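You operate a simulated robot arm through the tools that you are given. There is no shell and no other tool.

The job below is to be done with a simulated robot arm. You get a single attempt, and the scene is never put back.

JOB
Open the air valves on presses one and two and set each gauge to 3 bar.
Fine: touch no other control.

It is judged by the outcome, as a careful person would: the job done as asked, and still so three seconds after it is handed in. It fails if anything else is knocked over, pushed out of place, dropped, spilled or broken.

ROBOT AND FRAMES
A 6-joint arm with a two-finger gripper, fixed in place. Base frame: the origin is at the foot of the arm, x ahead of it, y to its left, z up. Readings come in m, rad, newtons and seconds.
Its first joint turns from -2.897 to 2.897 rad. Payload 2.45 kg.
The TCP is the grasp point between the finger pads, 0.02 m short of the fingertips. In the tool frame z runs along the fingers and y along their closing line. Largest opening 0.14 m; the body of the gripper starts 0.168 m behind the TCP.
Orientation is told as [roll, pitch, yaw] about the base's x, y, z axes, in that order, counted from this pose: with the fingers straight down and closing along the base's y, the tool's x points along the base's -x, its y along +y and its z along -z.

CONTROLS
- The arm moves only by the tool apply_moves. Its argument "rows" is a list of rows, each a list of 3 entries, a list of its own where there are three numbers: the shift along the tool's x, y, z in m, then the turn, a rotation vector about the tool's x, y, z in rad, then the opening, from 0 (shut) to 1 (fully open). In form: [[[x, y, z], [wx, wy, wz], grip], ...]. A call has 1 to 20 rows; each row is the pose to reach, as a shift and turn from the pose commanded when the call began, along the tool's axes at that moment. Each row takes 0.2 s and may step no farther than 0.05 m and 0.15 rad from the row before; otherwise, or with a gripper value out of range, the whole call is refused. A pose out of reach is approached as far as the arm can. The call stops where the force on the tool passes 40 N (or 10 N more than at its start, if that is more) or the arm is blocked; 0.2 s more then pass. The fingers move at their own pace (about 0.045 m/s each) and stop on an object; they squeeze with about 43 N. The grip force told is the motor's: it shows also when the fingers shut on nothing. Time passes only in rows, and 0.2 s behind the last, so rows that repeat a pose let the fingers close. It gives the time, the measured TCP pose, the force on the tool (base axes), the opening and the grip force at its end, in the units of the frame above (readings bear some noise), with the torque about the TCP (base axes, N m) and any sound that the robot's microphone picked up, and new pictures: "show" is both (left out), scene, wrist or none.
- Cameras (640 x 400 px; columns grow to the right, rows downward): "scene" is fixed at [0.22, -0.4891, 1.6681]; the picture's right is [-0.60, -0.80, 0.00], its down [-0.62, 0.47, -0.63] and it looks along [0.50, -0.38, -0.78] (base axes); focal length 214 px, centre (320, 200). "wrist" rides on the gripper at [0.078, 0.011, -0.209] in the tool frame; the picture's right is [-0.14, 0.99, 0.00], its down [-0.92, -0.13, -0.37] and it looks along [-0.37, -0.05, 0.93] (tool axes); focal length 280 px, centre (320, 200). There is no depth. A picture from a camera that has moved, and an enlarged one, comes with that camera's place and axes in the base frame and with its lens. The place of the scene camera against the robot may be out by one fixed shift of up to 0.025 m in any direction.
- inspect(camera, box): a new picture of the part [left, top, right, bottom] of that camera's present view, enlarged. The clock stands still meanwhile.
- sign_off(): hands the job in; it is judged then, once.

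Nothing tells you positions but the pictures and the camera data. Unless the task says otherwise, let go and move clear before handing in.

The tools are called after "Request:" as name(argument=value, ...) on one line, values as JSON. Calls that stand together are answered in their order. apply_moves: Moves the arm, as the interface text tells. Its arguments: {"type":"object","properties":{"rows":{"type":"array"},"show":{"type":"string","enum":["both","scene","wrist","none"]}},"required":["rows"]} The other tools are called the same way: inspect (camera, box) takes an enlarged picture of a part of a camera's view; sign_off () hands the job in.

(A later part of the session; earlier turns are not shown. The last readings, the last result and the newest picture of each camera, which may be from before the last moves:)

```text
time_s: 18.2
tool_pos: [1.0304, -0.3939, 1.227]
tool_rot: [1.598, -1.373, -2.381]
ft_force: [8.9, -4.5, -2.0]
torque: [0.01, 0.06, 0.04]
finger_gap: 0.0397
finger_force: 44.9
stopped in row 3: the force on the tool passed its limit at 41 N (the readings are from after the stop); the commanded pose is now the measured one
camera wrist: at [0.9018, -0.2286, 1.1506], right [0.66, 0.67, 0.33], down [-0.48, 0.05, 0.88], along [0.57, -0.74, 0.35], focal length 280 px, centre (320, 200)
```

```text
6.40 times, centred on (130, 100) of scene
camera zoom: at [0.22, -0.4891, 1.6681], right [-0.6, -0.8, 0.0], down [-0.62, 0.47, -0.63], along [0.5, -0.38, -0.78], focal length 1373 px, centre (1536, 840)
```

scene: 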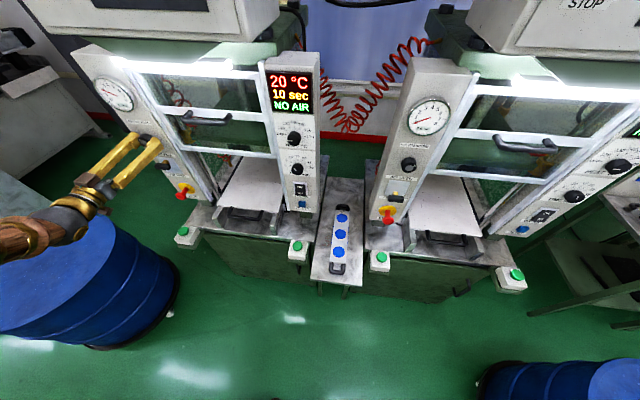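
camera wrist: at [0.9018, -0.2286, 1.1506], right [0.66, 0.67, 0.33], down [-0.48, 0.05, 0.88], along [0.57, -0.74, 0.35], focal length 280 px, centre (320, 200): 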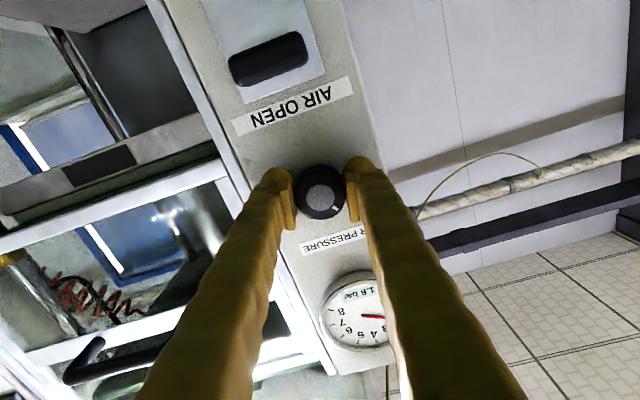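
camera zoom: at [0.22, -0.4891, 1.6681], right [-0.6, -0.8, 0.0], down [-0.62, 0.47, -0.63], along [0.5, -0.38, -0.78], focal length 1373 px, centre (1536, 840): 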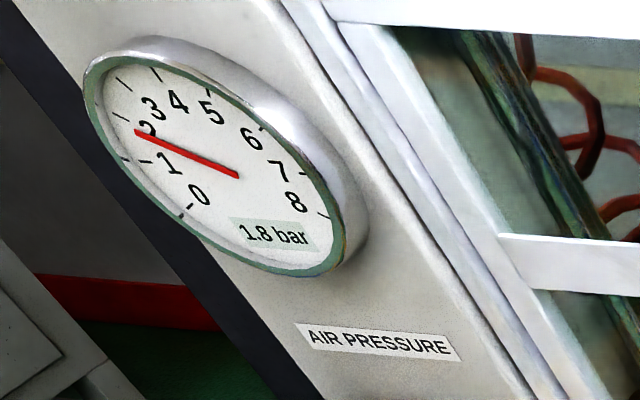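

A 0.2 rad clockwise turn raised it from 1.5 to 1.8 bar, so about 1.5 bar per rad. I'll carry on in small turns, watching force and gauge.

Request:
apply_moves(rows=[[[0, 0, 0], [0, 0, 0.06], 0], [[0, 0, 0], [0, 0, 0.12], 0], [[0, 0, 0], [0, 0, 0.18], 0], [[0, 0, 0], [0, 0, 0.24], 0]], show="wrist")

Request:
inspect(camera="scene", box=[80, 70, 180, 130])

```text
time_s: 19.2
tool_pos: [1.0301, -0.3936, 1.2269]
tool_rot: [1.581, -1.133, -2.365]
ft_force: [14.9, -3.4, -3.4]
torque: [0.01, 0.05, 0.09]
finger_gap: 0.0398
finger_force: 44.9
camera wrist: at [0.914, -0.2161, 1.1592], right [0.59, 0.6, 0.54], down [-0.62, -0.1, 0.78], along [0.52, -0.8, 0.31], focal length 280 px, centre (320, 200)
```

wrist: 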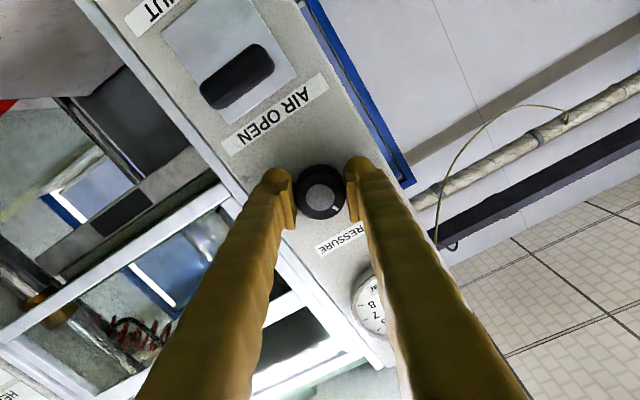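

```text
6.40 times, centred on (130, 100) of scene
camera zoom: at [0.22, -0.4891, 1.6681], right [-0.6, -0.8, 0.0], down [-0.62, 0.47, -0.63], along [0.5, -0.38, -0.78], focal length 1373 px, centre (1536, 840)
```

zoom: 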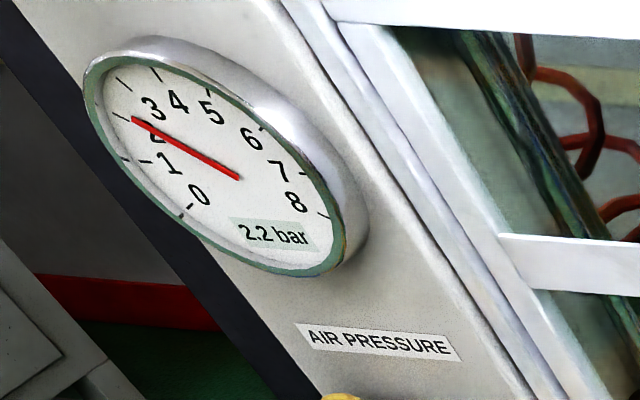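

Now 2.2 bar. I'll continue the turn.

Request:
apply_moves(rows=[[[0, 0, 0], [0, 0, 0.06], 0], [[0, 0, 0], [0, 0, 0.12], 0], [[0, 0, 0], [0, 0, 0.18], 0], [[0, 0, 0], [0, 0, 0.24], 0], [[0, 0, 0], [0, 0, 0.3], 0]], show="wrist")

Request:
inspect(camera="scene", box=[80, 70, 180, 130])

```text
time_s: 19.6
tool_pos: [1.0313, -0.3934, 1.2279]
tool_rot: [1.555, -1.11, -2.35]
ft_force: [-2.6, -3.5, -0.4]
torque: [-0.02, 0.0, -0.03]
finger_gap: 0.04
finger_force: 44.8
out of reach, approached as far as the arm can: row 1
stopped in row 1: the force on the tool passed its limit at 62 N (the readings are from after the stop); the commanded pose is now the measured one
camera wrist: at [0.9168, -0.2132, 1.163], right [0.59, 0.57, 0.56], down [-0.63, -0.11, 0.77], along [0.5, -0.81, 0.3], focal length 280 px, centre (320, 200)
```

wrist: 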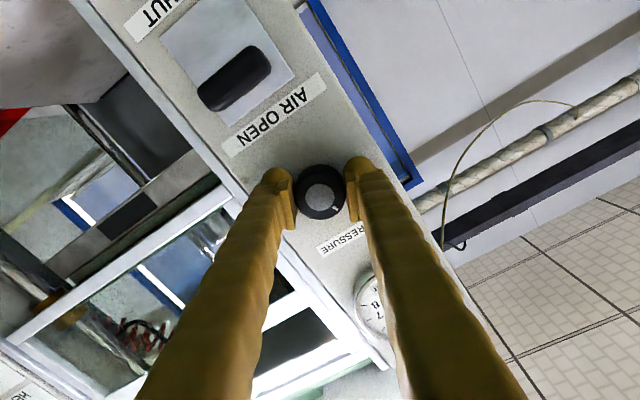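

```text
6.40 times, centred on (130, 100) of scene
camera zoom: at [0.22, -0.4891, 1.6681], right [-0.6, -0.8, 0.0], down [-0.62, 0.47, -0.63], along [0.5, -0.38, -0.78], focal length 1373 px, centre (1536, 840)
```

zoom: 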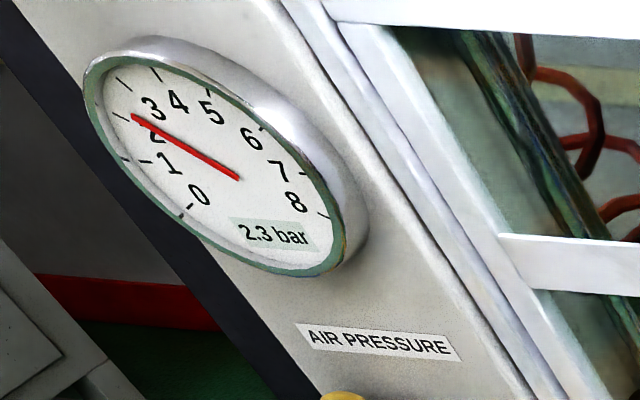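

The wrist is at its turning limit at 2.3 bar, so I'll let go, back off, turn the gripper back and take a fresh grip.

Request:
apply_moves(rows=[[[0, 0, 0], [0, 0, 0], 0.47], [[0, 0, 0], [0, 0, 0], 0.47], [[0, 0, -0.02], [0, 0, 0], 0.47], [[-0.0017, 0, -0.055], [-0.01, -0.003, 0], 0.47]], show="none")

Request:
apply_moves(rows=[[[0, 0, 0], [0, 0, -0.14], 0.47], [[0, 0, 0], [0, 0, -0.28], 0.47], [[0, 0, 0], [0, 0, -0.42], 0.47], [[0, 0, 0], [0, 0, -0.56], 0.47], [[0, 0, 0], [0, 0, -0.7], 0.47], [[0, 0, 0], [0, 0, -0.84], 0.47], [[0, 0, 0], [0, 0, -0.96], 0.47]], show="both")

Request:
inspect(camera="scene", box=[80, 70, 230, 230])

```text
time_s: 20.6
tool_pos: [0.993, -0.354, 1.2322]
tool_rot: [1.555, -1.115, -2.35]
ft_force: [-0.2, 0.7, -0.1]
torque: [0.0, -0.01, 0.0]
finger_gap: 0.0658
finger_force: 0.1
```

```text
time_s: 22.2
tool_pos: [0.9919, -0.355, 1.2286]
tool_rot: [-1.568, -1.071, 0.781]
ft_force: [-0.8, 0.4, -0.4]
torque: [-0.01, 0.02, 0.01]
finger_gap: 0.0656
finger_force: 0.1
camera wrist: at [0.8256, -0.2268, 1.1551], right [0.66, 0.66, -0.35], down [-0.03, 0.49, 0.87], along [0.75, -0.57, 0.34], focal length 280 px, centre (320, 200)
```

scene: 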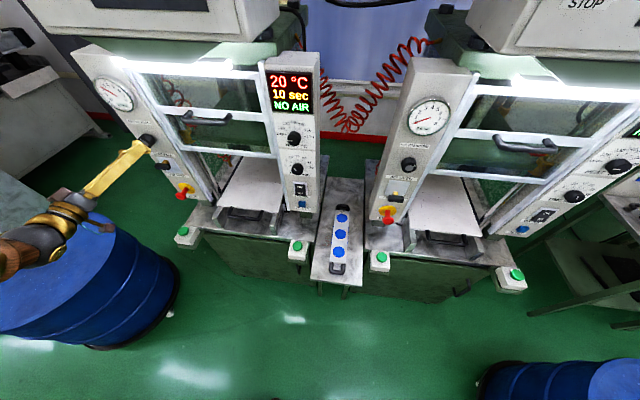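
wrist: 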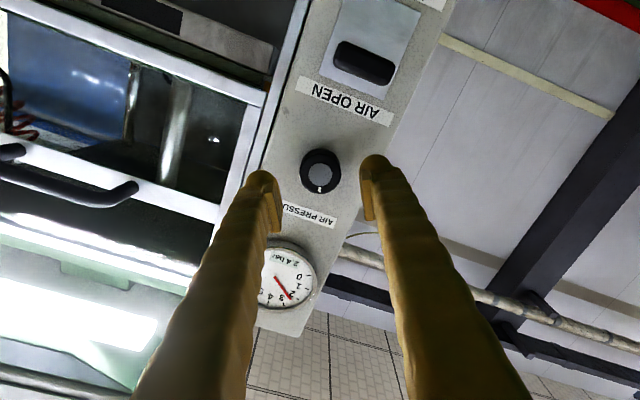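

```text
2.50 times, centred on (155, 150) of scene
camera zoom: at [0.22, -0.4891, 1.6681], right [-0.6, -0.8, 0.0], down [-0.62, 0.47, -0.63], along [0.5, -0.38, -0.78], focal length 536 px, centre (732, 325)
```

zoom: 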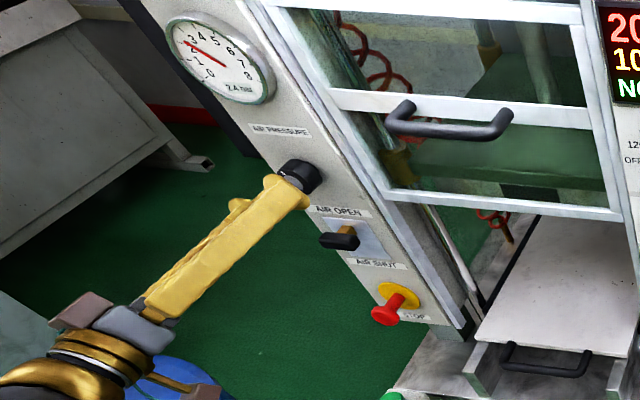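

Now 2.4 bar (it settled a little after release). The gripper is turned back and centred; I'll advance, regrip and turn in small steps.

Request:
apply_moves(rows=[[[-0.0019, -0.001, 0.02], [0, 0, 0], 0.47], [[-0.0019, -0.001, 0.04], [0, 0, 0], 0.47], [[-0.0019, -0.001, 0.055], [0, 0, 0], 0.47], [[-0.0019, -0.001, 0.055], [0, 0, 0], 0], [[-0.0019, -0.001, 0.055], [0, 0, 0], 0], [[-0.0019, -0.001, 0.055], [0, 0, 0], 0], [[-0.0019, -0.001, 0.055], [0, 0, 0], 0]], show="wrist")

Request:
inspect(camera="scene", box=[80, 70, 180, 130])

```text
time_s: 23.8
tool_pos: [1.0319, -0.3935, 1.2318]
tool_rot: [-1.567, -1.073, 0.783]
ft_force: [21.5, 7.0, -7.3]
torque: [0.06, -0.02, 0.25]
finger_gap: 0.0399
finger_force: 45.0
camera wrist: at [0.8653, -0.265, 1.1568], right [0.66, 0.66, -0.35], down [-0.03, 0.49, 0.87], along [0.75, -0.57, 0.34], focal length 280 px, centre (320, 200)
```

wrist: 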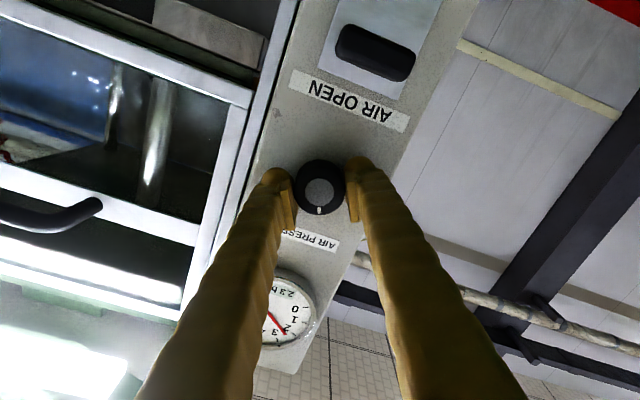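

```text
6.40 times, centred on (130, 100) of scene
camera zoom: at [0.22, -0.4891, 1.6681], right [-0.6, -0.8, 0.0], down [-0.62, 0.47, -0.63], along [0.5, -0.38, -0.78], focal length 1373 px, centre (1536, 840)
```

zoom: 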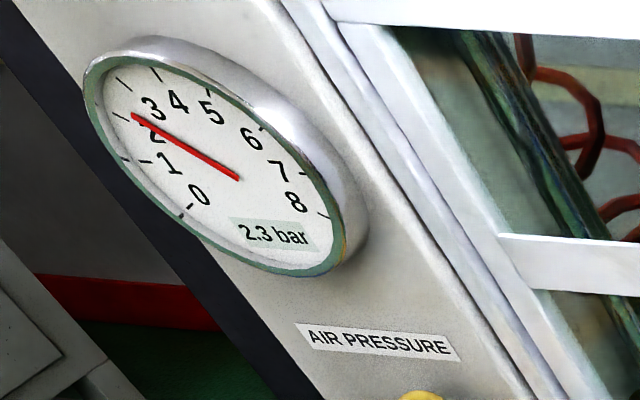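

Gripped at 2.3 bar. The knob axis is about 2.5 mm off the tool axis, so I'll turn about the knob's own centre in small steps.

Request:
apply_moves(rows=[[[0, 0.0004, 0], [0, 0, 0], 0], [[0, 0.0003, 0], [0, 0, 0.06], 0], [[0, 0.0001, 0], [0, 0, 0.12], 0], [[0, 0, 0], [0, 0, 0.18], 0], [[0.0001, -0.0002, 0], [0, 0, 0.24], 0]], show="wrist")

Request:
inspect(camera="scene", box=[80, 70, 180, 130])

```text
time_s: 25.0
tool_pos: [1.0321, -0.3933, 1.2318]
tool_rot: [-1.568, -1.315, 0.781]
ft_force: [27.0, 6.9, -2.4]
torque: [0.04, -0.11, 0.21]
finger_gap: 0.0399
finger_force: 45.3
camera wrist: at [0.8778, -0.2524, 1.1524], right [0.7, 0.7, -0.12], down [-0.18, 0.34, 0.92], along [0.69, -0.63, 0.37], focal length 280 px, centre (320, 200)
```

wrist: 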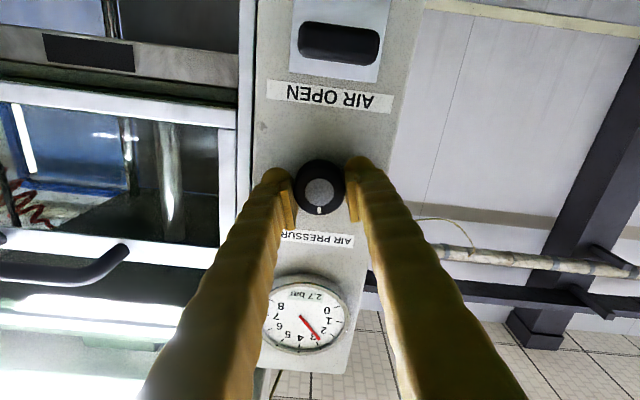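

```text
6.40 times, centred on (130, 100) of scene
camera zoom: at [0.22, -0.4891, 1.6681], right [-0.6, -0.8, 0.0], down [-0.62, 0.47, -0.63], along [0.5, -0.38, -0.78], focal length 1373 px, centre (1536, 840)
```

zoom: 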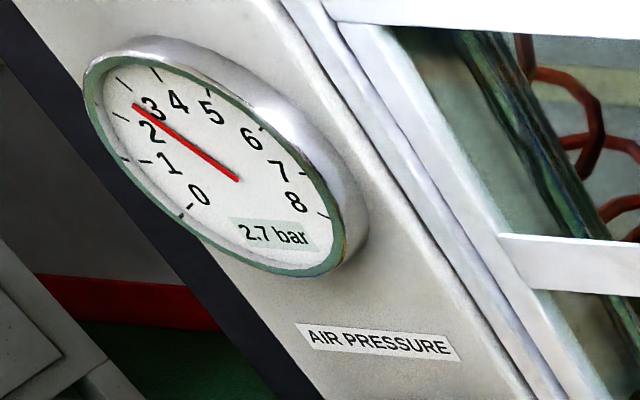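

2.7 bar now. A little more, while easing the sideways load.

Request:
apply_moves(rows=[[[0, 0.0006, 0], [0, 0, 0.04], 0], [[0, 0.0007, 0], [0, 0, 0.08], 0], [[0, 0.0007, 0], [0, 0, 0.12], 0], [[0, 0.0007, 0], [0, 0, 0.15], 0]], show="wrist")

Request:
inspect(camera="scene", box=[80, 70, 180, 130])

Request:
inspect(camera="wrist", box=[240, 240, 380, 360])

```text
time_s: 26.0
tool_pos: [1.032, -0.3936, 1.2322]
tool_rot: [-1.566, -1.465, 0.778]
ft_force: [-0.5, 0.9, -0.5]
torque: [0.02, 0.04, -0.03]
finger_gap: 0.0401
finger_force: 45.7
camera wrist: at [0.8861, -0.2441, 1.1519], right [0.71, 0.7, 0.03], down [-0.28, 0.24, 0.93], along [0.65, -0.67, 0.37], focal length 280 px, centre (320, 200)
```

wrist: 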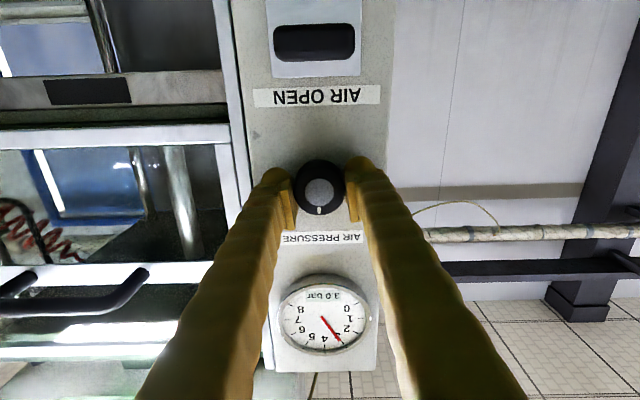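

```text
6.40 times, centred on (130, 100) of scene
camera zoom: at [0.22, -0.4891, 1.6681], right [-0.6, -0.8, 0.0], down [-0.62, 0.47, -0.63], along [0.5, -0.38, -0.78], focal length 1373 px, centre (1536, 840)
```

zoom: 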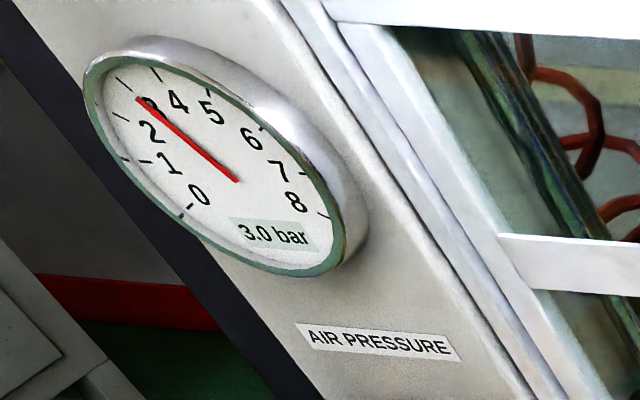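

```text
3.33 times, centred on (310, 300) of wrist
camera zoom: at [0.8861, -0.2441, 1.1519], right [0.71, 0.7, 0.03], down [-0.28, 0.24, 0.93], along [0.65, -0.67, 0.37], focal length 935 px, centre (353, -133)
```

zoom: 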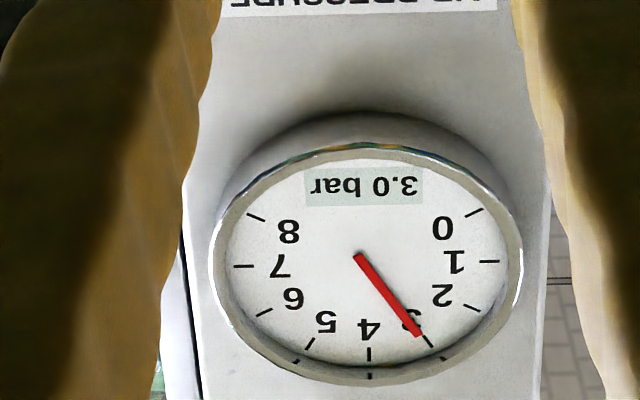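

The gauge reads 3.0 bar with almost no load on the tool. I'll release gently and check it holds.

Request:
apply_moves(rows=[[[0, 0, 0], [0, 0, 0], 0.33], [[0, 0, 0], [0, 0, 0], 0.47], [[0, 0, 0], [0, 0, 0], 0.47]], show="wrist")

Request:
inspect(camera="scene", box=[80, 70, 180, 130])

```text
time_s: 26.8
tool_pos: [1.0316, -0.3935, 1.2316]
tool_rot: [-1.567, -1.463, 0.779]
ft_force: [-0.5, -0.3, -1.2]
torque: [0.03, 0.02, -0.01]
finger_gap: 0.0657
finger_force: 0.1
camera wrist: at [0.8864, -0.2437, 1.1518], right [0.71, 0.71, 0.03], down [-0.28, 0.24, 0.93], along [0.65, -0.67, 0.37], focal length 280 px, centre (320, 200)
```

wrist: 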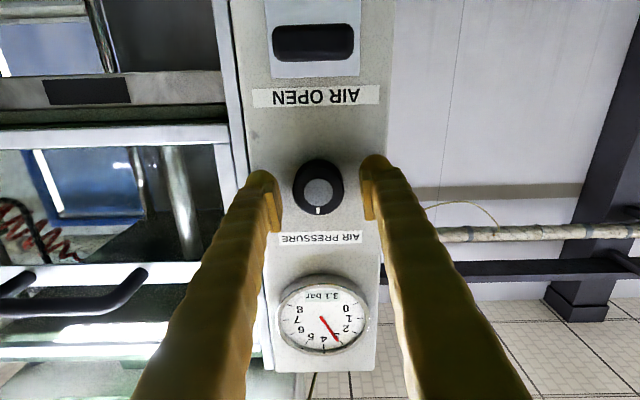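

```text
6.40 times, centred on (130, 100) of scene
camera zoom: at [0.22, -0.4891, 1.6681], right [-0.6, -0.8, 0.0], down [-0.62, 0.47, -0.63], along [0.5, -0.38, -0.78], focal length 1373 px, centre (1536, 840)
```

zoom: 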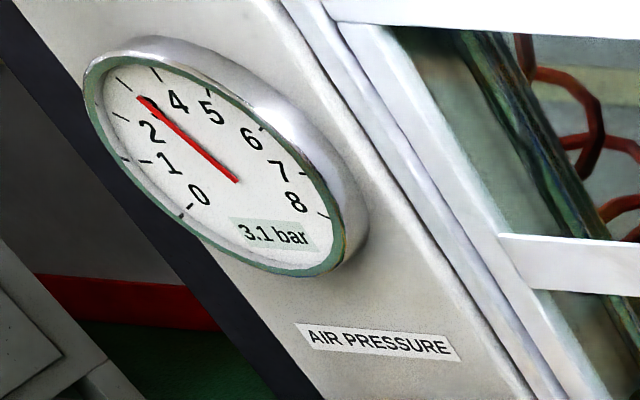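

After release it reads 3.1. I'll wait a moment to see whether it is still settling.

Request:
apply_moves(rows=[[[0, 0, 0], [0, 0, 0], 0.47], [[0, 0, 0], [0, 0, 0], 0.47], [[0, 0, 0], [0, 0, 0], 0.47], [[0, 0, 0], [0, 0, 0], 0.47], [[0, 0, 0], [0, 0, 0], 0.47]], show="none")

Request:
inspect(camera="scene", box=[80, 70, 180, 130])

Request:
inspect(camera="wrist", box=[240, 240, 380, 360])

```text
time_s: 28.0
tool_pos: [1.0315, -0.3931, 1.2314]
tool_rot: [-1.566, -1.464, 0.777]
ft_force: [0.0, -0.2, -0.6]
torque: [-0.02, -0.01, 0.03]
finger_gap: 0.0659
finger_force: 0.0
```

```text
6.40 times, centred on (130, 100) of scene
camera zoom: at [0.22, -0.4891, 1.6681], right [-0.6, -0.8, 0.0], down [-0.62, 0.47, -0.63], along [0.5, -0.38, -0.78], focal length 1373 px, centre (1536, 840)
```

zoom: 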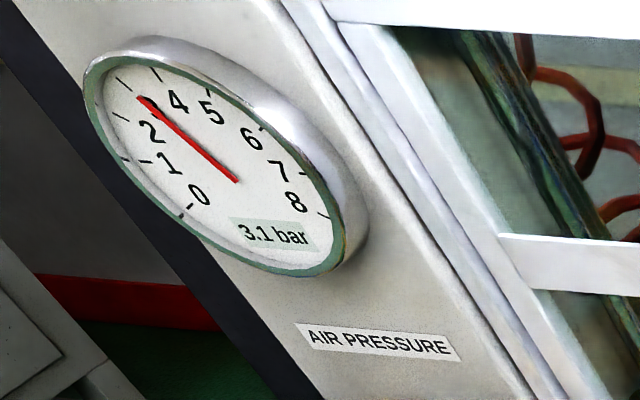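

```text
3.33 times, centred on (310, 300) of wrist
camera zoom: at [0.8864, -0.2437, 1.1518], right [0.71, 0.71, 0.03], down [-0.28, 0.24, 0.93], along [0.65, -0.67, 0.37], focal length 935 px, centre (353, -133)
```

zoom: 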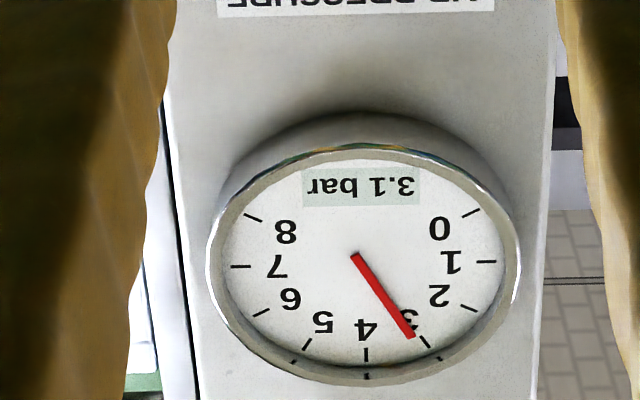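

It holds at 3.1, so it needs a hair back. I'll re-centre on the knob, regrip and turn slightly anticlockwise.

Request:
apply_moves(rows=[[[0.0034, 0, 0], [0, 0, 0], 0.47], [[0.0034, 0, 0], [0, 0, 0], 0.3], [[0.0034, 0, 0], [0, 0, 0], 0], [[0.0034, 0, 0], [0, 0, 0], 0], [[0.0034, 0, 0], [0, 0, 0], 0]], show="none")

Request:
inspect(camera="scene", box=[80, 70, 180, 130])

Request:
inspect(camera="wrist", box=[240, 240, 380, 360])

```text
time_s: 29.2
tool_pos: [1.03, -0.3944, 1.2271]
tool_rot: [-1.564, -1.463, 0.781]
ft_force: [-12.8, -5.2, 0.4]
torque: [0.01, -0.07, -0.16]
finger_gap: 0.0399
finger_force: 45.4
```

```text
6.40 times, centred on (130, 100) of scene
camera zoom: at [0.22, -0.4891, 1.6681], right [-0.6, -0.8, 0.0], down [-0.62, 0.47, -0.63], along [0.5, -0.38, -0.78], focal length 1373 px, centre (1536, 840)
```

zoom: 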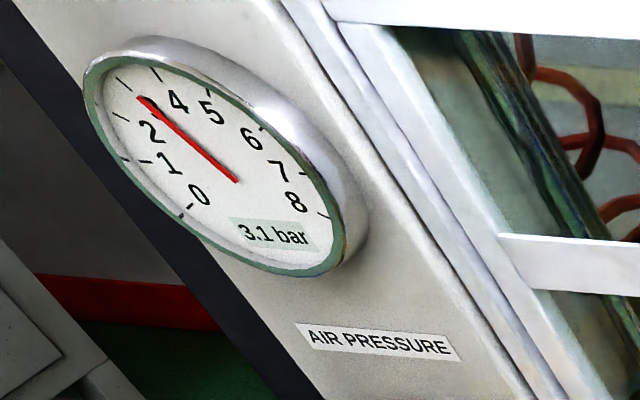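

```text
3.33 times, centred on (310, 300) of wrist
camera zoom: at [0.8858, -0.2445, 1.1483], right [0.71, 0.7, 0.03], down [-0.28, 0.24, 0.93], along [0.65, -0.67, 0.37], focal length 935 px, centre (353, -133)
```

zoom: 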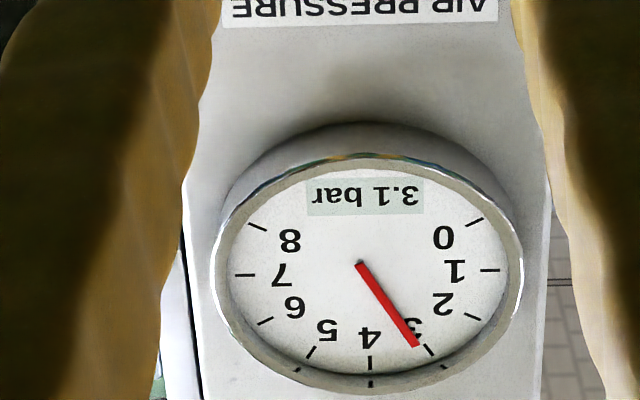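

Request:
apply_moves(rows=[[[0, -0.0004, 0], [0, 0, -0.02], 0], [[0, -0.0004, 0], [0, 0, -0.03], 0], [[0, -0.0004, 0], [0, 0, -0.03], 0]], show="none")

Request:
inspect(camera="scene", box=[80, 70, 180, 130])

```text
time_s: 30.0
tool_pos: [1.0302, -0.3948, 1.2286]
tool_rot: [-1.568, -1.433, 0.779]
ft_force: [-8.3, -8.3, -0.2]
torque: [0.01, 0.03, -0.1]
finger_gap: 0.0397
finger_force: 45.2
```

```text
6.40 times, centred on (130, 100) of scene
camera zoom: at [0.22, -0.4891, 1.6681], right [-0.6, -0.8, 0.0], down [-0.62, 0.47, -0.63], along [0.5, -0.38, -0.78], focal length 1373 px, centre (1536, 840)
```

zoom: 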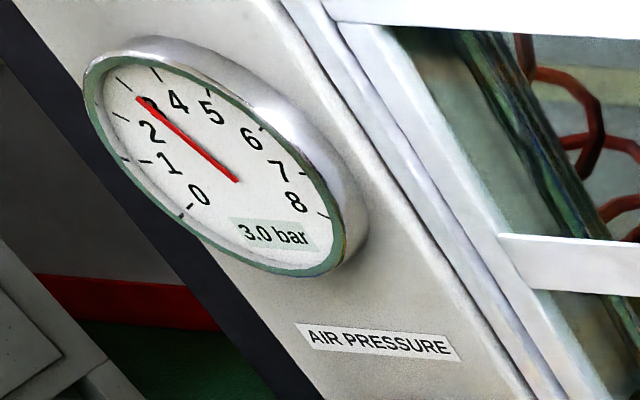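

It reads 3.0 again. One hair more towards the middle of that reading, then I'll relax the load and release.

Request:
apply_moves(rows=[[[0, -0.0003, 0], [0, 0, -0.012], 0], [[0, -0.0004, 0], [0, 0, -0.015], 0], [[0, -0.0004, 0], [0, 0, -0.015], 0]], show="none")

Request:
inspect(camera="scene", box=[80, 70, 180, 130])

```text
time_s: 30.8
tool_pos: [1.0307, -0.3951, 1.2277]
tool_rot: [-1.569, -1.417, 0.783]
ft_force: [6.5, -9.2, 1.8]
torque: [-0.05, -0.01, 0.02]
finger_gap: 0.0398
finger_force: 44.8
```

```text
6.40 times, centred on (130, 100) of scene
camera zoom: at [0.22, -0.4891, 1.6681], right [-0.6, -0.8, 0.0], down [-0.62, 0.47, -0.63], along [0.5, -0.38, -0.78], focal length 1373 px, centre (1536, 840)
```

zoom: 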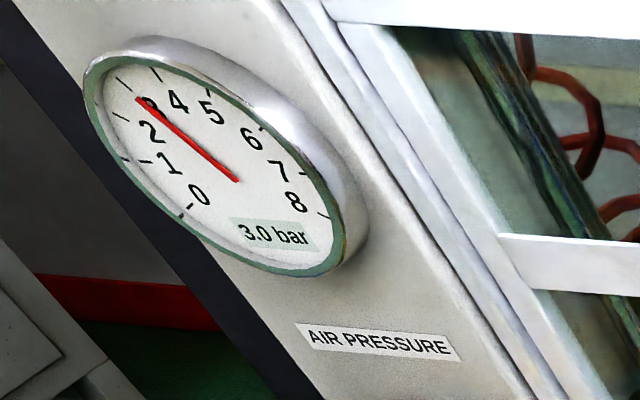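

Request:
apply_moves(rows=[[[0, 0, 0], [0, 0, 0], 0.3], [[0, 0, 0], [0, 0, 0], 0.47], [[0, 0, 0], [0, 0, 0], 0.47], [[0, 0, 0], [0, 0, 0], 0.47], [[0, 0, 0], [0, 0, 0], 0.47]], show="wrist")

Request:
inspect(camera="scene", box=[80, 70, 180, 130])

Request:
inspect(camera="wrist", box=[240, 240, 380, 360])

```text
time_s: 32.0
tool_pos: [1.0296, -0.394, 1.2274]
tool_rot: [-1.566, -1.418, 0.78]
ft_force: [0.0, 0.2, -0.8]
torque: [0.01, -0.01, 0.03]
finger_gap: 0.0657
finger_force: 0.0
camera wrist: at [0.8828, -0.2472, 1.1482], right [0.71, 0.71, -0.02], down [-0.25, 0.27, 0.93], along [0.66, -0.65, 0.37], focal length 280 px, centre (320, 200)
```

wrist: 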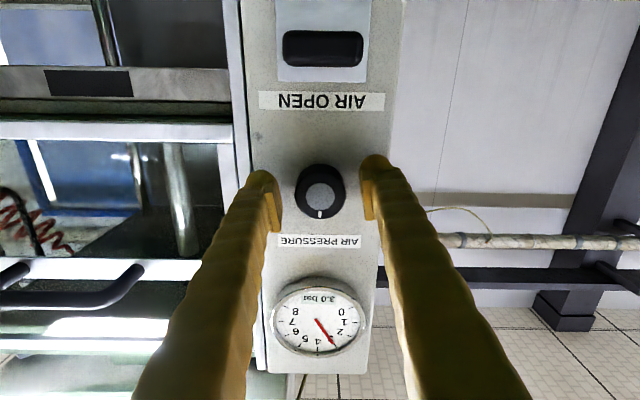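

```text
6.40 times, centred on (130, 100) of scene
camera zoom: at [0.22, -0.4891, 1.6681], right [-0.6, -0.8, 0.0], down [-0.62, 0.47, -0.63], along [0.5, -0.38, -0.78], focal length 1373 px, centre (1536, 840)
```

zoom: 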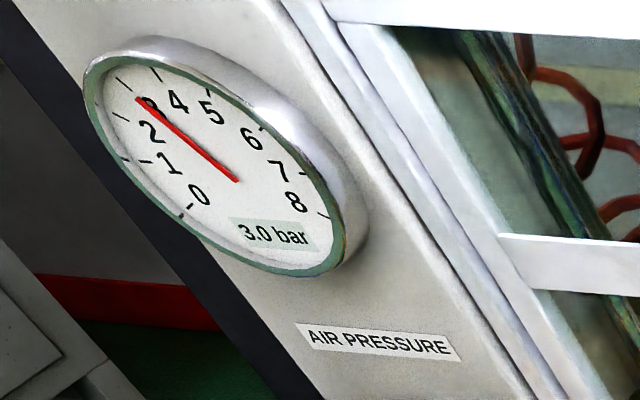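

```text
3.33 times, centred on (310, 300) of wrist
camera zoom: at [0.8828, -0.2472, 1.1482], right [0.71, 0.71, -0.02], down [-0.25, 0.27, 0.93], along [0.66, -0.65, 0.37], focal length 935 px, centre (353, -133)
```

zoom: 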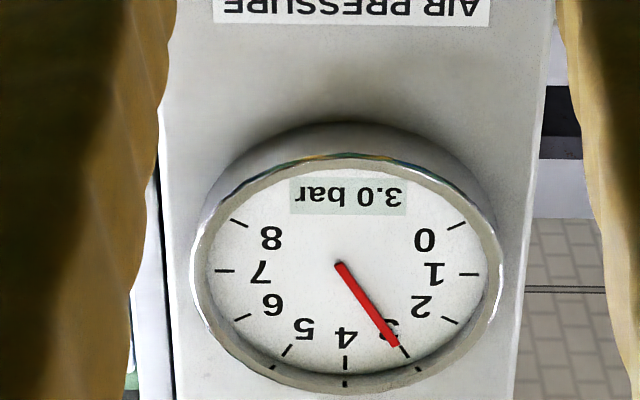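

Press one is done: the lever is up and the gauge steady at 3.0 bar. I'll back straight out and square the tool, then cross over to the right press.

Request:
apply_moves(rows=[[[0, 0, -0.02], [0, 0, 0], 0.47], [[0, 0, -0.06], [0, 0, 0], 0.47], [[0, 0, -0.105], [0, 0, 0], 0.47], [[0, 0, -0.15], [0, 0, 0.05], 0.47], [[0, 0, -0.195], [0, 0, 0.1], 0.47], [[0, 0, -0.24], [0, 0, 0.153], 0.47]], show="none")

Request:
apply_moves(rows=[[[0, -0.045, 0], [0, 0, 0], 0.6], [[0, -0.09, 0], [0, 0, 0], 0.6], [[0, -0.135, 0], [0, 0, 0], 0.8], [[0, -0.18, 0], [0, 0, 0], 1], [[0, -0.225, 0], [0, 0, 0], 1], [[0, -0.27, 0], [0, 0, 0], 1], [[0, -0.315, 0], [0, 0, 0], 1], [[0, -0.36, 0], [0, 0, 0], 1], [[0, -0.405, 0], [0, 0, 0], 1], [[0, -0.45, 0], [0, 0, 0], 1], [[0, -0.495, 0], [0, 0, 0], 1], [[0, -0.54, 0], [0, 0, 0], 1], [[0, -0.585, 0], [0, 0, 0], 1], [[0, -0.63, 0], [0, 0, 0], 1], [[0, -0.675, 0], [0, 0, 0], 1], [[0, -0.72, 0], [0, 0, 0], 1], [[0, -0.765, 0], [0, 0, 0], 1], [[0, -0.8, 0], [0, 0, 0], 1], [[0, -0.83, 0], [0, 0, 0], 1]], show="both")

```text
time_s: 33.4
tool_pos: [0.8613, -0.2239, 1.2272]
tool_rot: [1.602, -1.57, -2.391]
ft_force: [-0.3, 0.1, 0.5]
torque: [-0.02, -0.01, -0.01]
finger_gap: 0.0658
finger_force: 0.0
```

```text
time_s: 37.4
tool_pos: [0.4697, -0.693, 1.2621]
tool_rot: [0.951, -1.487, -2.067]
ft_force: [-0.4, 0.6, 0.3]
torque: [0.03, 0.02, -0.01]
finger_gap: 0.1399
finger_force: 0.0
out of reach, approached as far as the arm can: row 8, 9, 10, 11, 12, 13, 14, 15, 16, 17, 18, 19
camera wrist: at [0.3916, -0.4963, 1.1947], right [0.88, 0.42, 0.2], down [-0.31, 0.21, 0.93], along [0.35, -0.88, 0.32], focal length 280 px, centre (320, 200)
```

scene: 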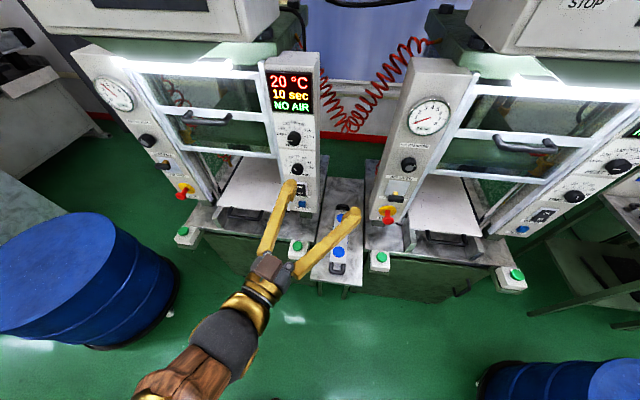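
wrist: 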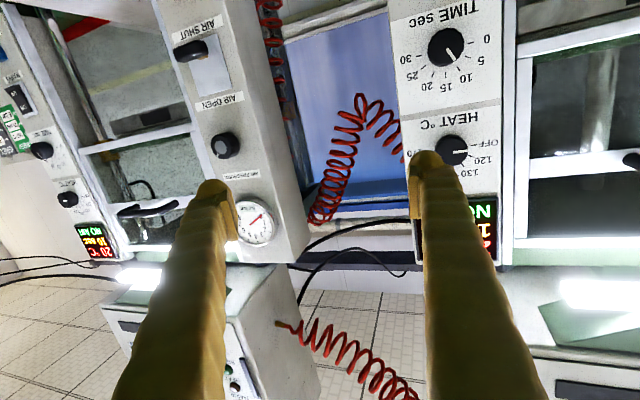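

The arm hit a wrist joint limit while crossing, so it stopped short and off-angle. Rolling the tool the other way (anticlockwise) should free it, so I'll do that and check.

Request:
apply_moves(rows=[[[0, 0, 0], [0, 0, -0.1], 1], [[0, 0, 0], [0, 0, -0.2], 1], [[0, 0, 0], [0, 0, -0.3], 1], [[0, 0, 0], [0, 0, -0.4], 1]], show="scene")

```text
time_s: 38.4
tool_pos: [0.4714, -0.6964, 1.2648]
tool_rot: [-1.426, -1.232, 0.321]
ft_force: [1.5, -0.7, -0.2]
torque: [0.01, 0.03, -0.01]
finger_gap: 0.1401
finger_force: 0.2
```

scene: 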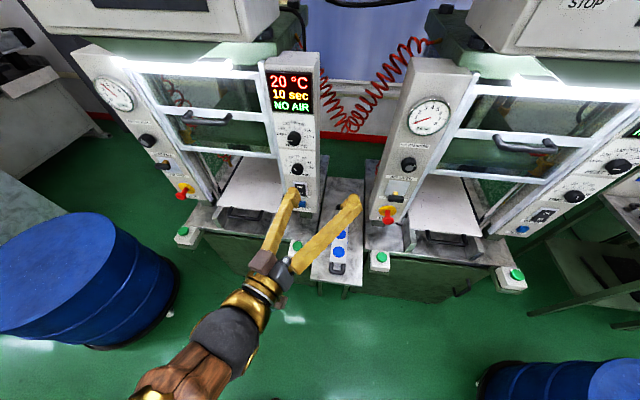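

The roll is free again. I'll roll further anticlockwise so the closing line is near vertical, which leaves turning room for the second knob.

Request:
apply_moves(rows=[[[0, 0, 0], [0, 0, -0.14], 1], [[0, 0, 0], [0, 0, -0.28], 1], [[0, 0, 0], [0, 0, -0.42], 1], [[0, 0, 0], [0, 0, -0.56], 1], [[0, 0, 0], [0, 0, -0.7], 1], [[0, 0, 0], [0, 0, -0.84], 1], [[0, 0, 0], [0, 0, -0.98], 1], [[0, 0, 0], [0, 0, -1.12], 1]], show="both")

```text
time_s: 40.2
tool_pos: [0.4728, -0.6966, 1.2663]
tool_rot: [-1.524, -0.115, 0.453]
ft_force: [0.2, 0.8, -1.2]
torque: [-0.01, 0.0, 0.0]
finger_gap: 0.1402
finger_force: 0.1
camera wrist: at [0.3119, -0.5426, 1.2551], right [0.2, 0.15, -0.97], down [0.65, 0.72, 0.25], along [0.73, -0.68, 0.05], focal length 280 px, centre (320, 200)
```

scene: 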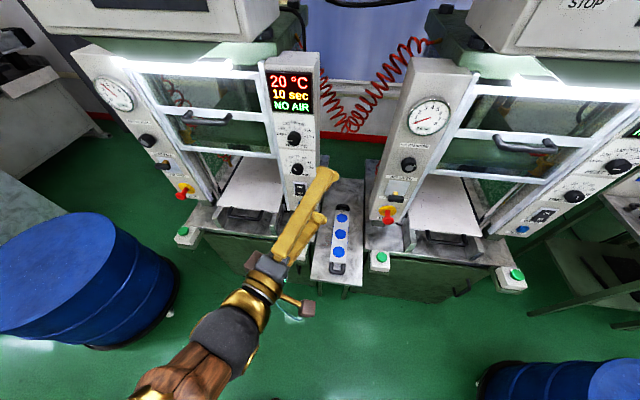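
wrist: 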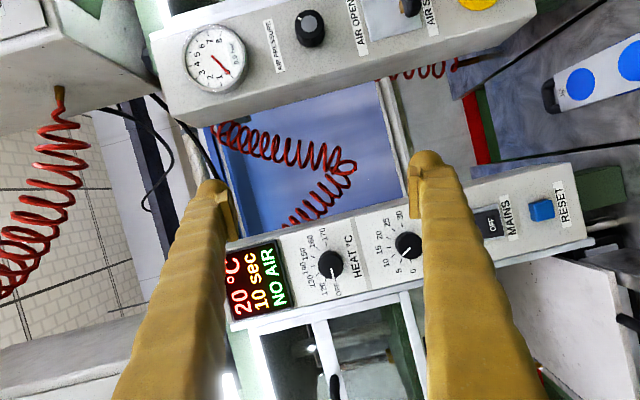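

I'll now square the tool up to the right panel (closing line vertical) and move in front of it, still about 25 cm clear.

Request:
apply_moves(rows=[[[0.0396, 0.0065, 0.0018], [0.0046, -0.0549, -0.0203], 1], [[0.0792, 0.013, 0.0037], [0.0091, -0.1097, -0.0405], 1], [[0.1188, 0.0195, 0.0055], [0.0137, -0.1646, -0.0608], 1], [[0.1583, 0.0259, 0.0073], [0.0182, -0.2195, -0.0811], 1], [[0.1979, 0.0324, 0.0092], [0.0228, -0.2743, -0.1013], 1], [[0.2375, 0.0389, 0.011], [0.0273, -0.3292, -0.1216], 1]], show="both")

```text
time_s: 41.6
tool_pos: [0.4644, -0.6919, 1.2522]
tool_rot: [-1.5, 0.008, 0.456]
ft_force: [0.3, -0.1, -0.1]
torque: [-0.02, -0.01, 0.01]
finger_gap: 0.1405
finger_force: 0.0
out of reach, approached as far as the arm can: row 1, 2, 3, 4, 5, 6
camera wrist: at [0.3044, -0.5379, 1.2563], right [0.09, 0.12, -0.99], down [0.67, 0.73, 0.15], along [0.74, -0.67, -0.02], focal length 280 px, centre (320, 200)
```

scene: 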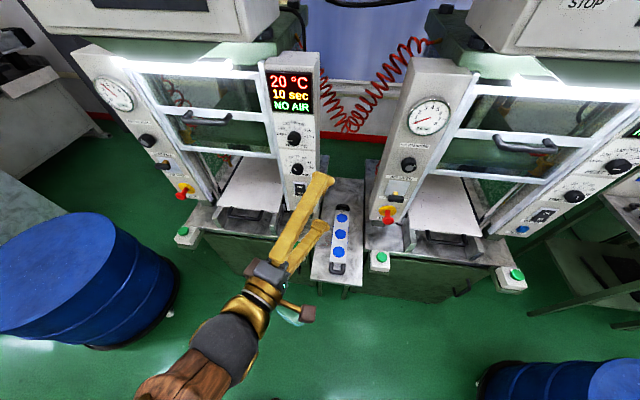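
wrist: 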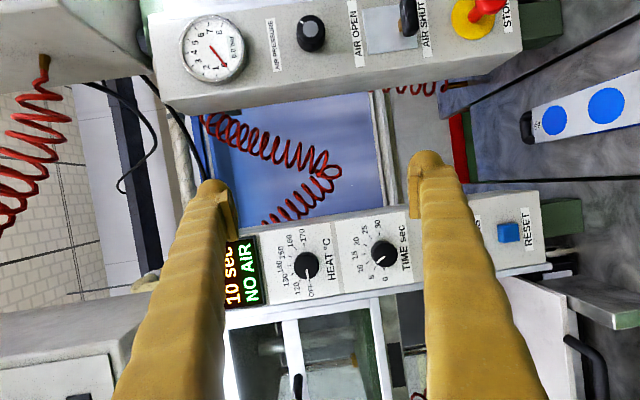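

The wrist can't bend past straight to the left from this configuration. I'll undo the roll, swing the tool down to vertical (as at the start), move over in that posture, and pitch up again on the right side. First step is to retreat, rise and roll back.

Request:
apply_moves(rows=[[[0, -0.008, -0.0086], [0, 0, 0.14], 1], [[0, -0.016, -0.0172], [0, 0, 0.28], 1], [[0, -0.024, -0.0258], [0, 0, 0.42], 1], [[0, -0.032, -0.0344], [0, 0, 0.56], 1], [[0, -0.04, -0.043], [0, 0, 0.7], 1], [[0, -0.048, -0.0516], [0, 0, 0.84], 1], [[0, -0.056, -0.0602], [0, 0, 0.98], 1], [[0, -0.064, -0.0688], [0, 0, 1.12], 1], [[0, -0.072, -0.0774], [0, 0, 1.26], 1], [[0, -0.08, -0.086], [0, 0, 1.4], 1]], show="none")

Request:
apply_moves(rows=[[[0, 0, 0], [0, 0.14, 0], 1], [[0, 0, 0], [0, 0.28, 0], 1], [[0, 0, 0], [0, 0.42, 0], 1], [[0, 0, 0], [0, 0.56, 0], 1], [[0, 0, 0], [0, 0.7, 0], 1], [[0, 0, 0], [0, 0.84, 0], 1]], show="scene")

```text
time_s: 43.8
tool_pos: [0.4378, -0.6238, 1.3284]
tool_rot: [-1.135, -1.376, 0.028]
ft_force: [0.0, 0.0, -0.7]
torque: [-0.04, 0.01, 0.01]
finger_gap: 0.1397
finger_force: 0.1
```

```text
time_s: 45.2
tool_pos: [0.4322, -0.6214, 1.34]
tool_rot: [-0.234, -0.649, -0.956]
ft_force: [1.2, 1.7, 0.1]
torque: [-0.12, 0.09, -0.12]
finger_gap: 0.14
finger_force: 0.0
```

scene: 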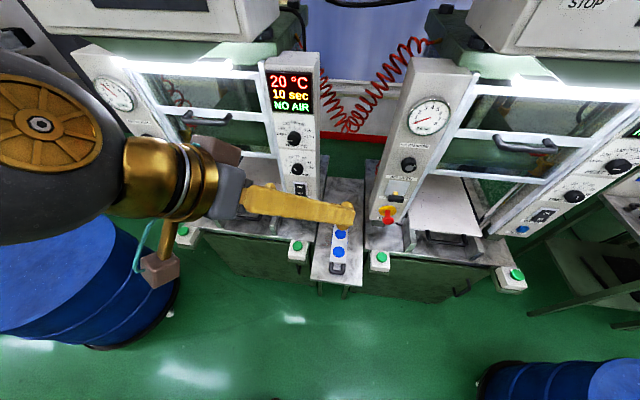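

That freed it. Now I'll go to a mostly-down tool pose in front of the right press, high and clear.

Request:
apply_moves(rows=[[[0.0041, -0.0399, -0.0047], [-0.0442, 0.047, -0.0276], 1], [[0.0081, -0.0798, -0.0095], [-0.0885, 0.0941, -0.0551], 1], [[0.0122, -0.1197, -0.0142], [-0.1327, 0.1411, -0.0827], 1], [[0.0163, -0.1595, -0.0189], [-0.177, 0.1881, -0.1103], 1], [[0.0204, -0.1994, -0.0236], [-0.2212, 0.2351, -0.1379], 1], [[0.0244, -0.2393, -0.0284], [-0.2655, 0.2822, -0.1654], 1], [[0.0285, -0.2792, -0.0331], [-0.3097, 0.3292, -0.193], 1]], show="both")

```text
time_s: 46.8
tool_pos: [0.1684, -0.7065, 1.3962]
tool_rot: [0.009, -0.303, -0.788]
ft_force: [0.2, 1.0, 0.1]
torque: [-0.04, 0.04, 0.01]
finger_gap: 0.1403
finger_force: 0.0
camera wrist: at [0.0804, -0.6033, 1.5724], right [0.79, 0.61, 0.05], down [0.45, -0.64, 0.62], along [0.41, -0.47, -0.78], focal length 280 px, centre (320, 200)
```

scene: 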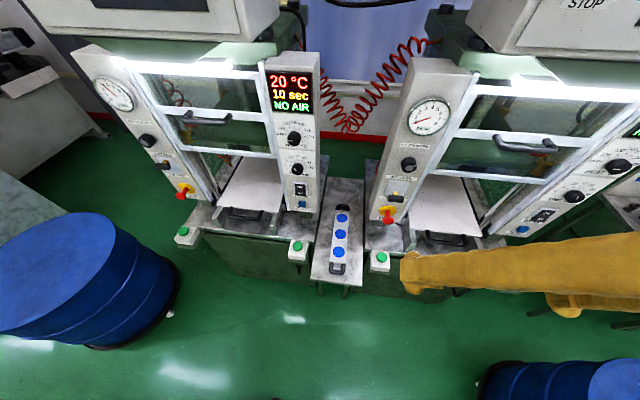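
wrist: 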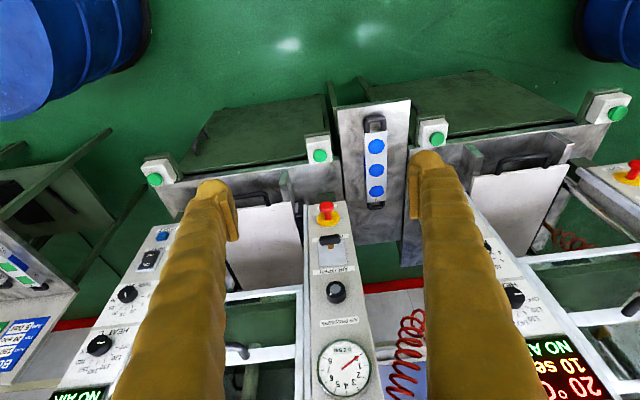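

Now I'll pitch the tool up to horizontal in front of the right panel.

Request:
apply_moves(rows=[[[-0.0077, 0, 0.0229], [0, -0.1268, 0], 1], [[-0.0154, 0, 0.0458], [0, -0.2536, 0], 1], [[-0.0231, 0, 0.0688], [0, -0.3804, 0], 1], [[-0.0308, 0, 0.0917], [0, -0.5072, 0], 1], [[-0.0386, 0, 0.1146], [0, -0.634, 0], 1], [[-0.0463, 0, 0.1375], [0, -0.7608, 0], 1], [[-0.054, 0, 0.1604], [0, -0.8876, 0], 1], [[-0.0617, 0, 0.1834], [0, -1.0144, 0], 1], [[-0.0694, 0, 0.2063], [0, -1.1412, 0], 1], [[-0.0771, 0, 0.2292], [0, -1.268, 0], 1]], show="both")

```text
time_s: 49.0
tool_pos: [0.2719, -0.8065, 1.2012]
tool_rot: [1.585, -1.562, -2.375]
ft_force: [0.3, 0.3, -0.7]
torque: [0.05, 0.04, -0.05]
finger_gap: 0.1402
finger_force: 0.1
camera wrist: at [0.1341, -0.649, 1.1207], right [0.7, 0.7, 0.15], down [-0.36, 0.17, 0.92], along [0.62, -0.7, 0.36], focal length 280 px, centre (320, 200)
```

scene: 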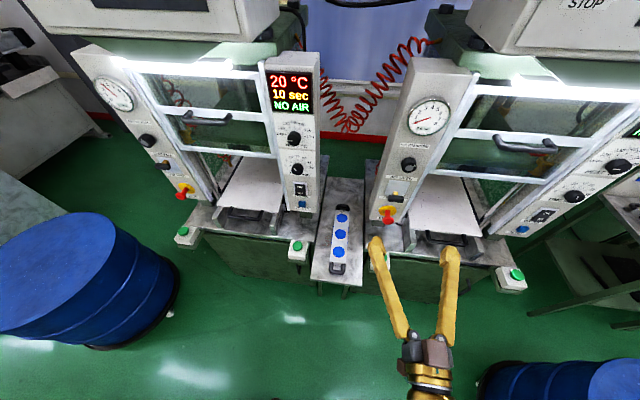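
wrist: 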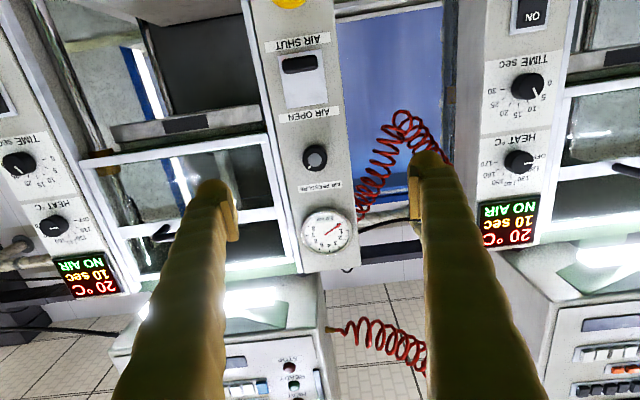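

I'm in front of the right panel with the tool horizontal. I'll measure its lever and knob.

Request:
inspect(camera="wrist", box=[240, 0, 400, 130])

Request:
inspect(camera="wrist", box=[250, 120, 390, 270])

Request:
inspect(camera="scene", box=[350, 60, 480, 240])

Request:
inspect(camera="scene", box=[80, 70, 230, 230])

```text
3.08 times, centred on (320, 65) of wrist
camera zoom: at [0.1341, -0.649, 1.1207], right [0.7, 0.7, 0.15], down [-0.36, 0.17, 0.92], along [0.62, -0.7, 0.36], focal length 863 px, centre (320, 615)
```

zoom: 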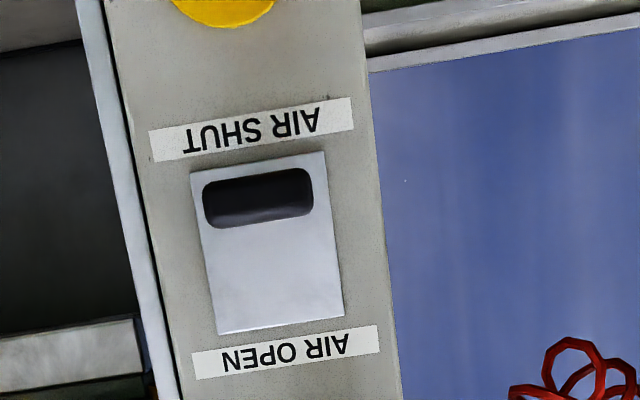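

```text
2.67 times, centred on (320, 195) of wrist
camera zoom: at [0.1341, -0.649, 1.1207], right [0.7, 0.7, 0.15], down [-0.36, 0.17, 0.92], along [0.62, -0.7, 0.36], focal length 748 px, centre (320, 213)
```

zoom: 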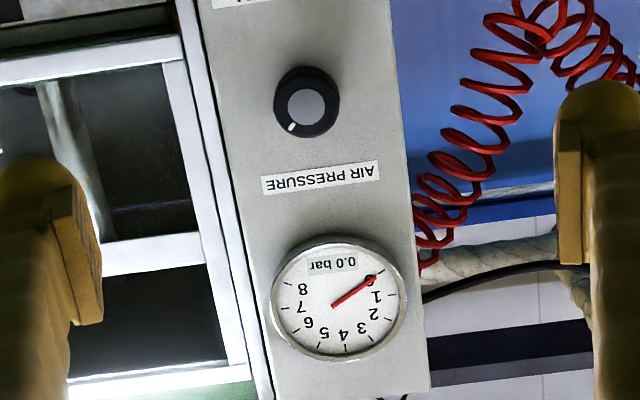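

```text
2.22 times, centred on (415, 150) of scene
camera zoom: at [0.22, -0.4891, 1.6681], right [-0.6, -0.8, 0.0], down [-0.62, 0.47, -0.63], along [0.5, -0.38, -0.78], focal length 477 px, centre (109, 311)
```

zoom: 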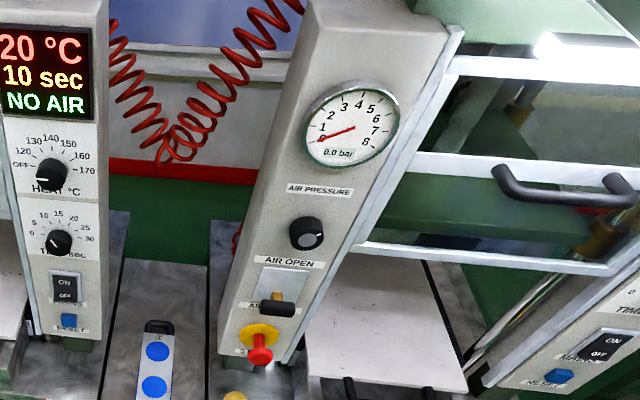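

```text
2.50 times, centred on (155, 150) of scene
camera zoom: at [0.22, -0.4891, 1.6681], right [-0.6, -0.8, 0.0], down [-0.62, 0.47, -0.63], along [0.5, -0.38, -0.78], focal length 536 px, centre (732, 325)
```

zoom: 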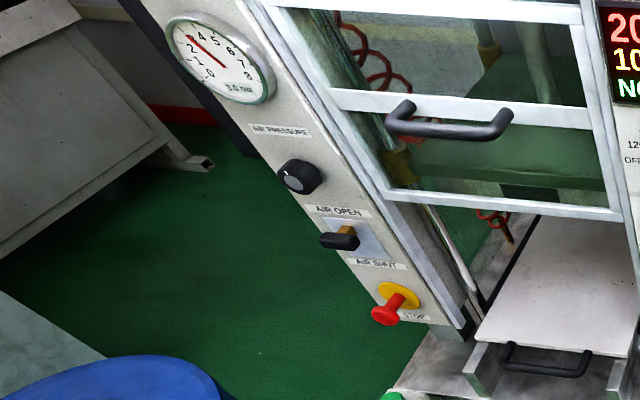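

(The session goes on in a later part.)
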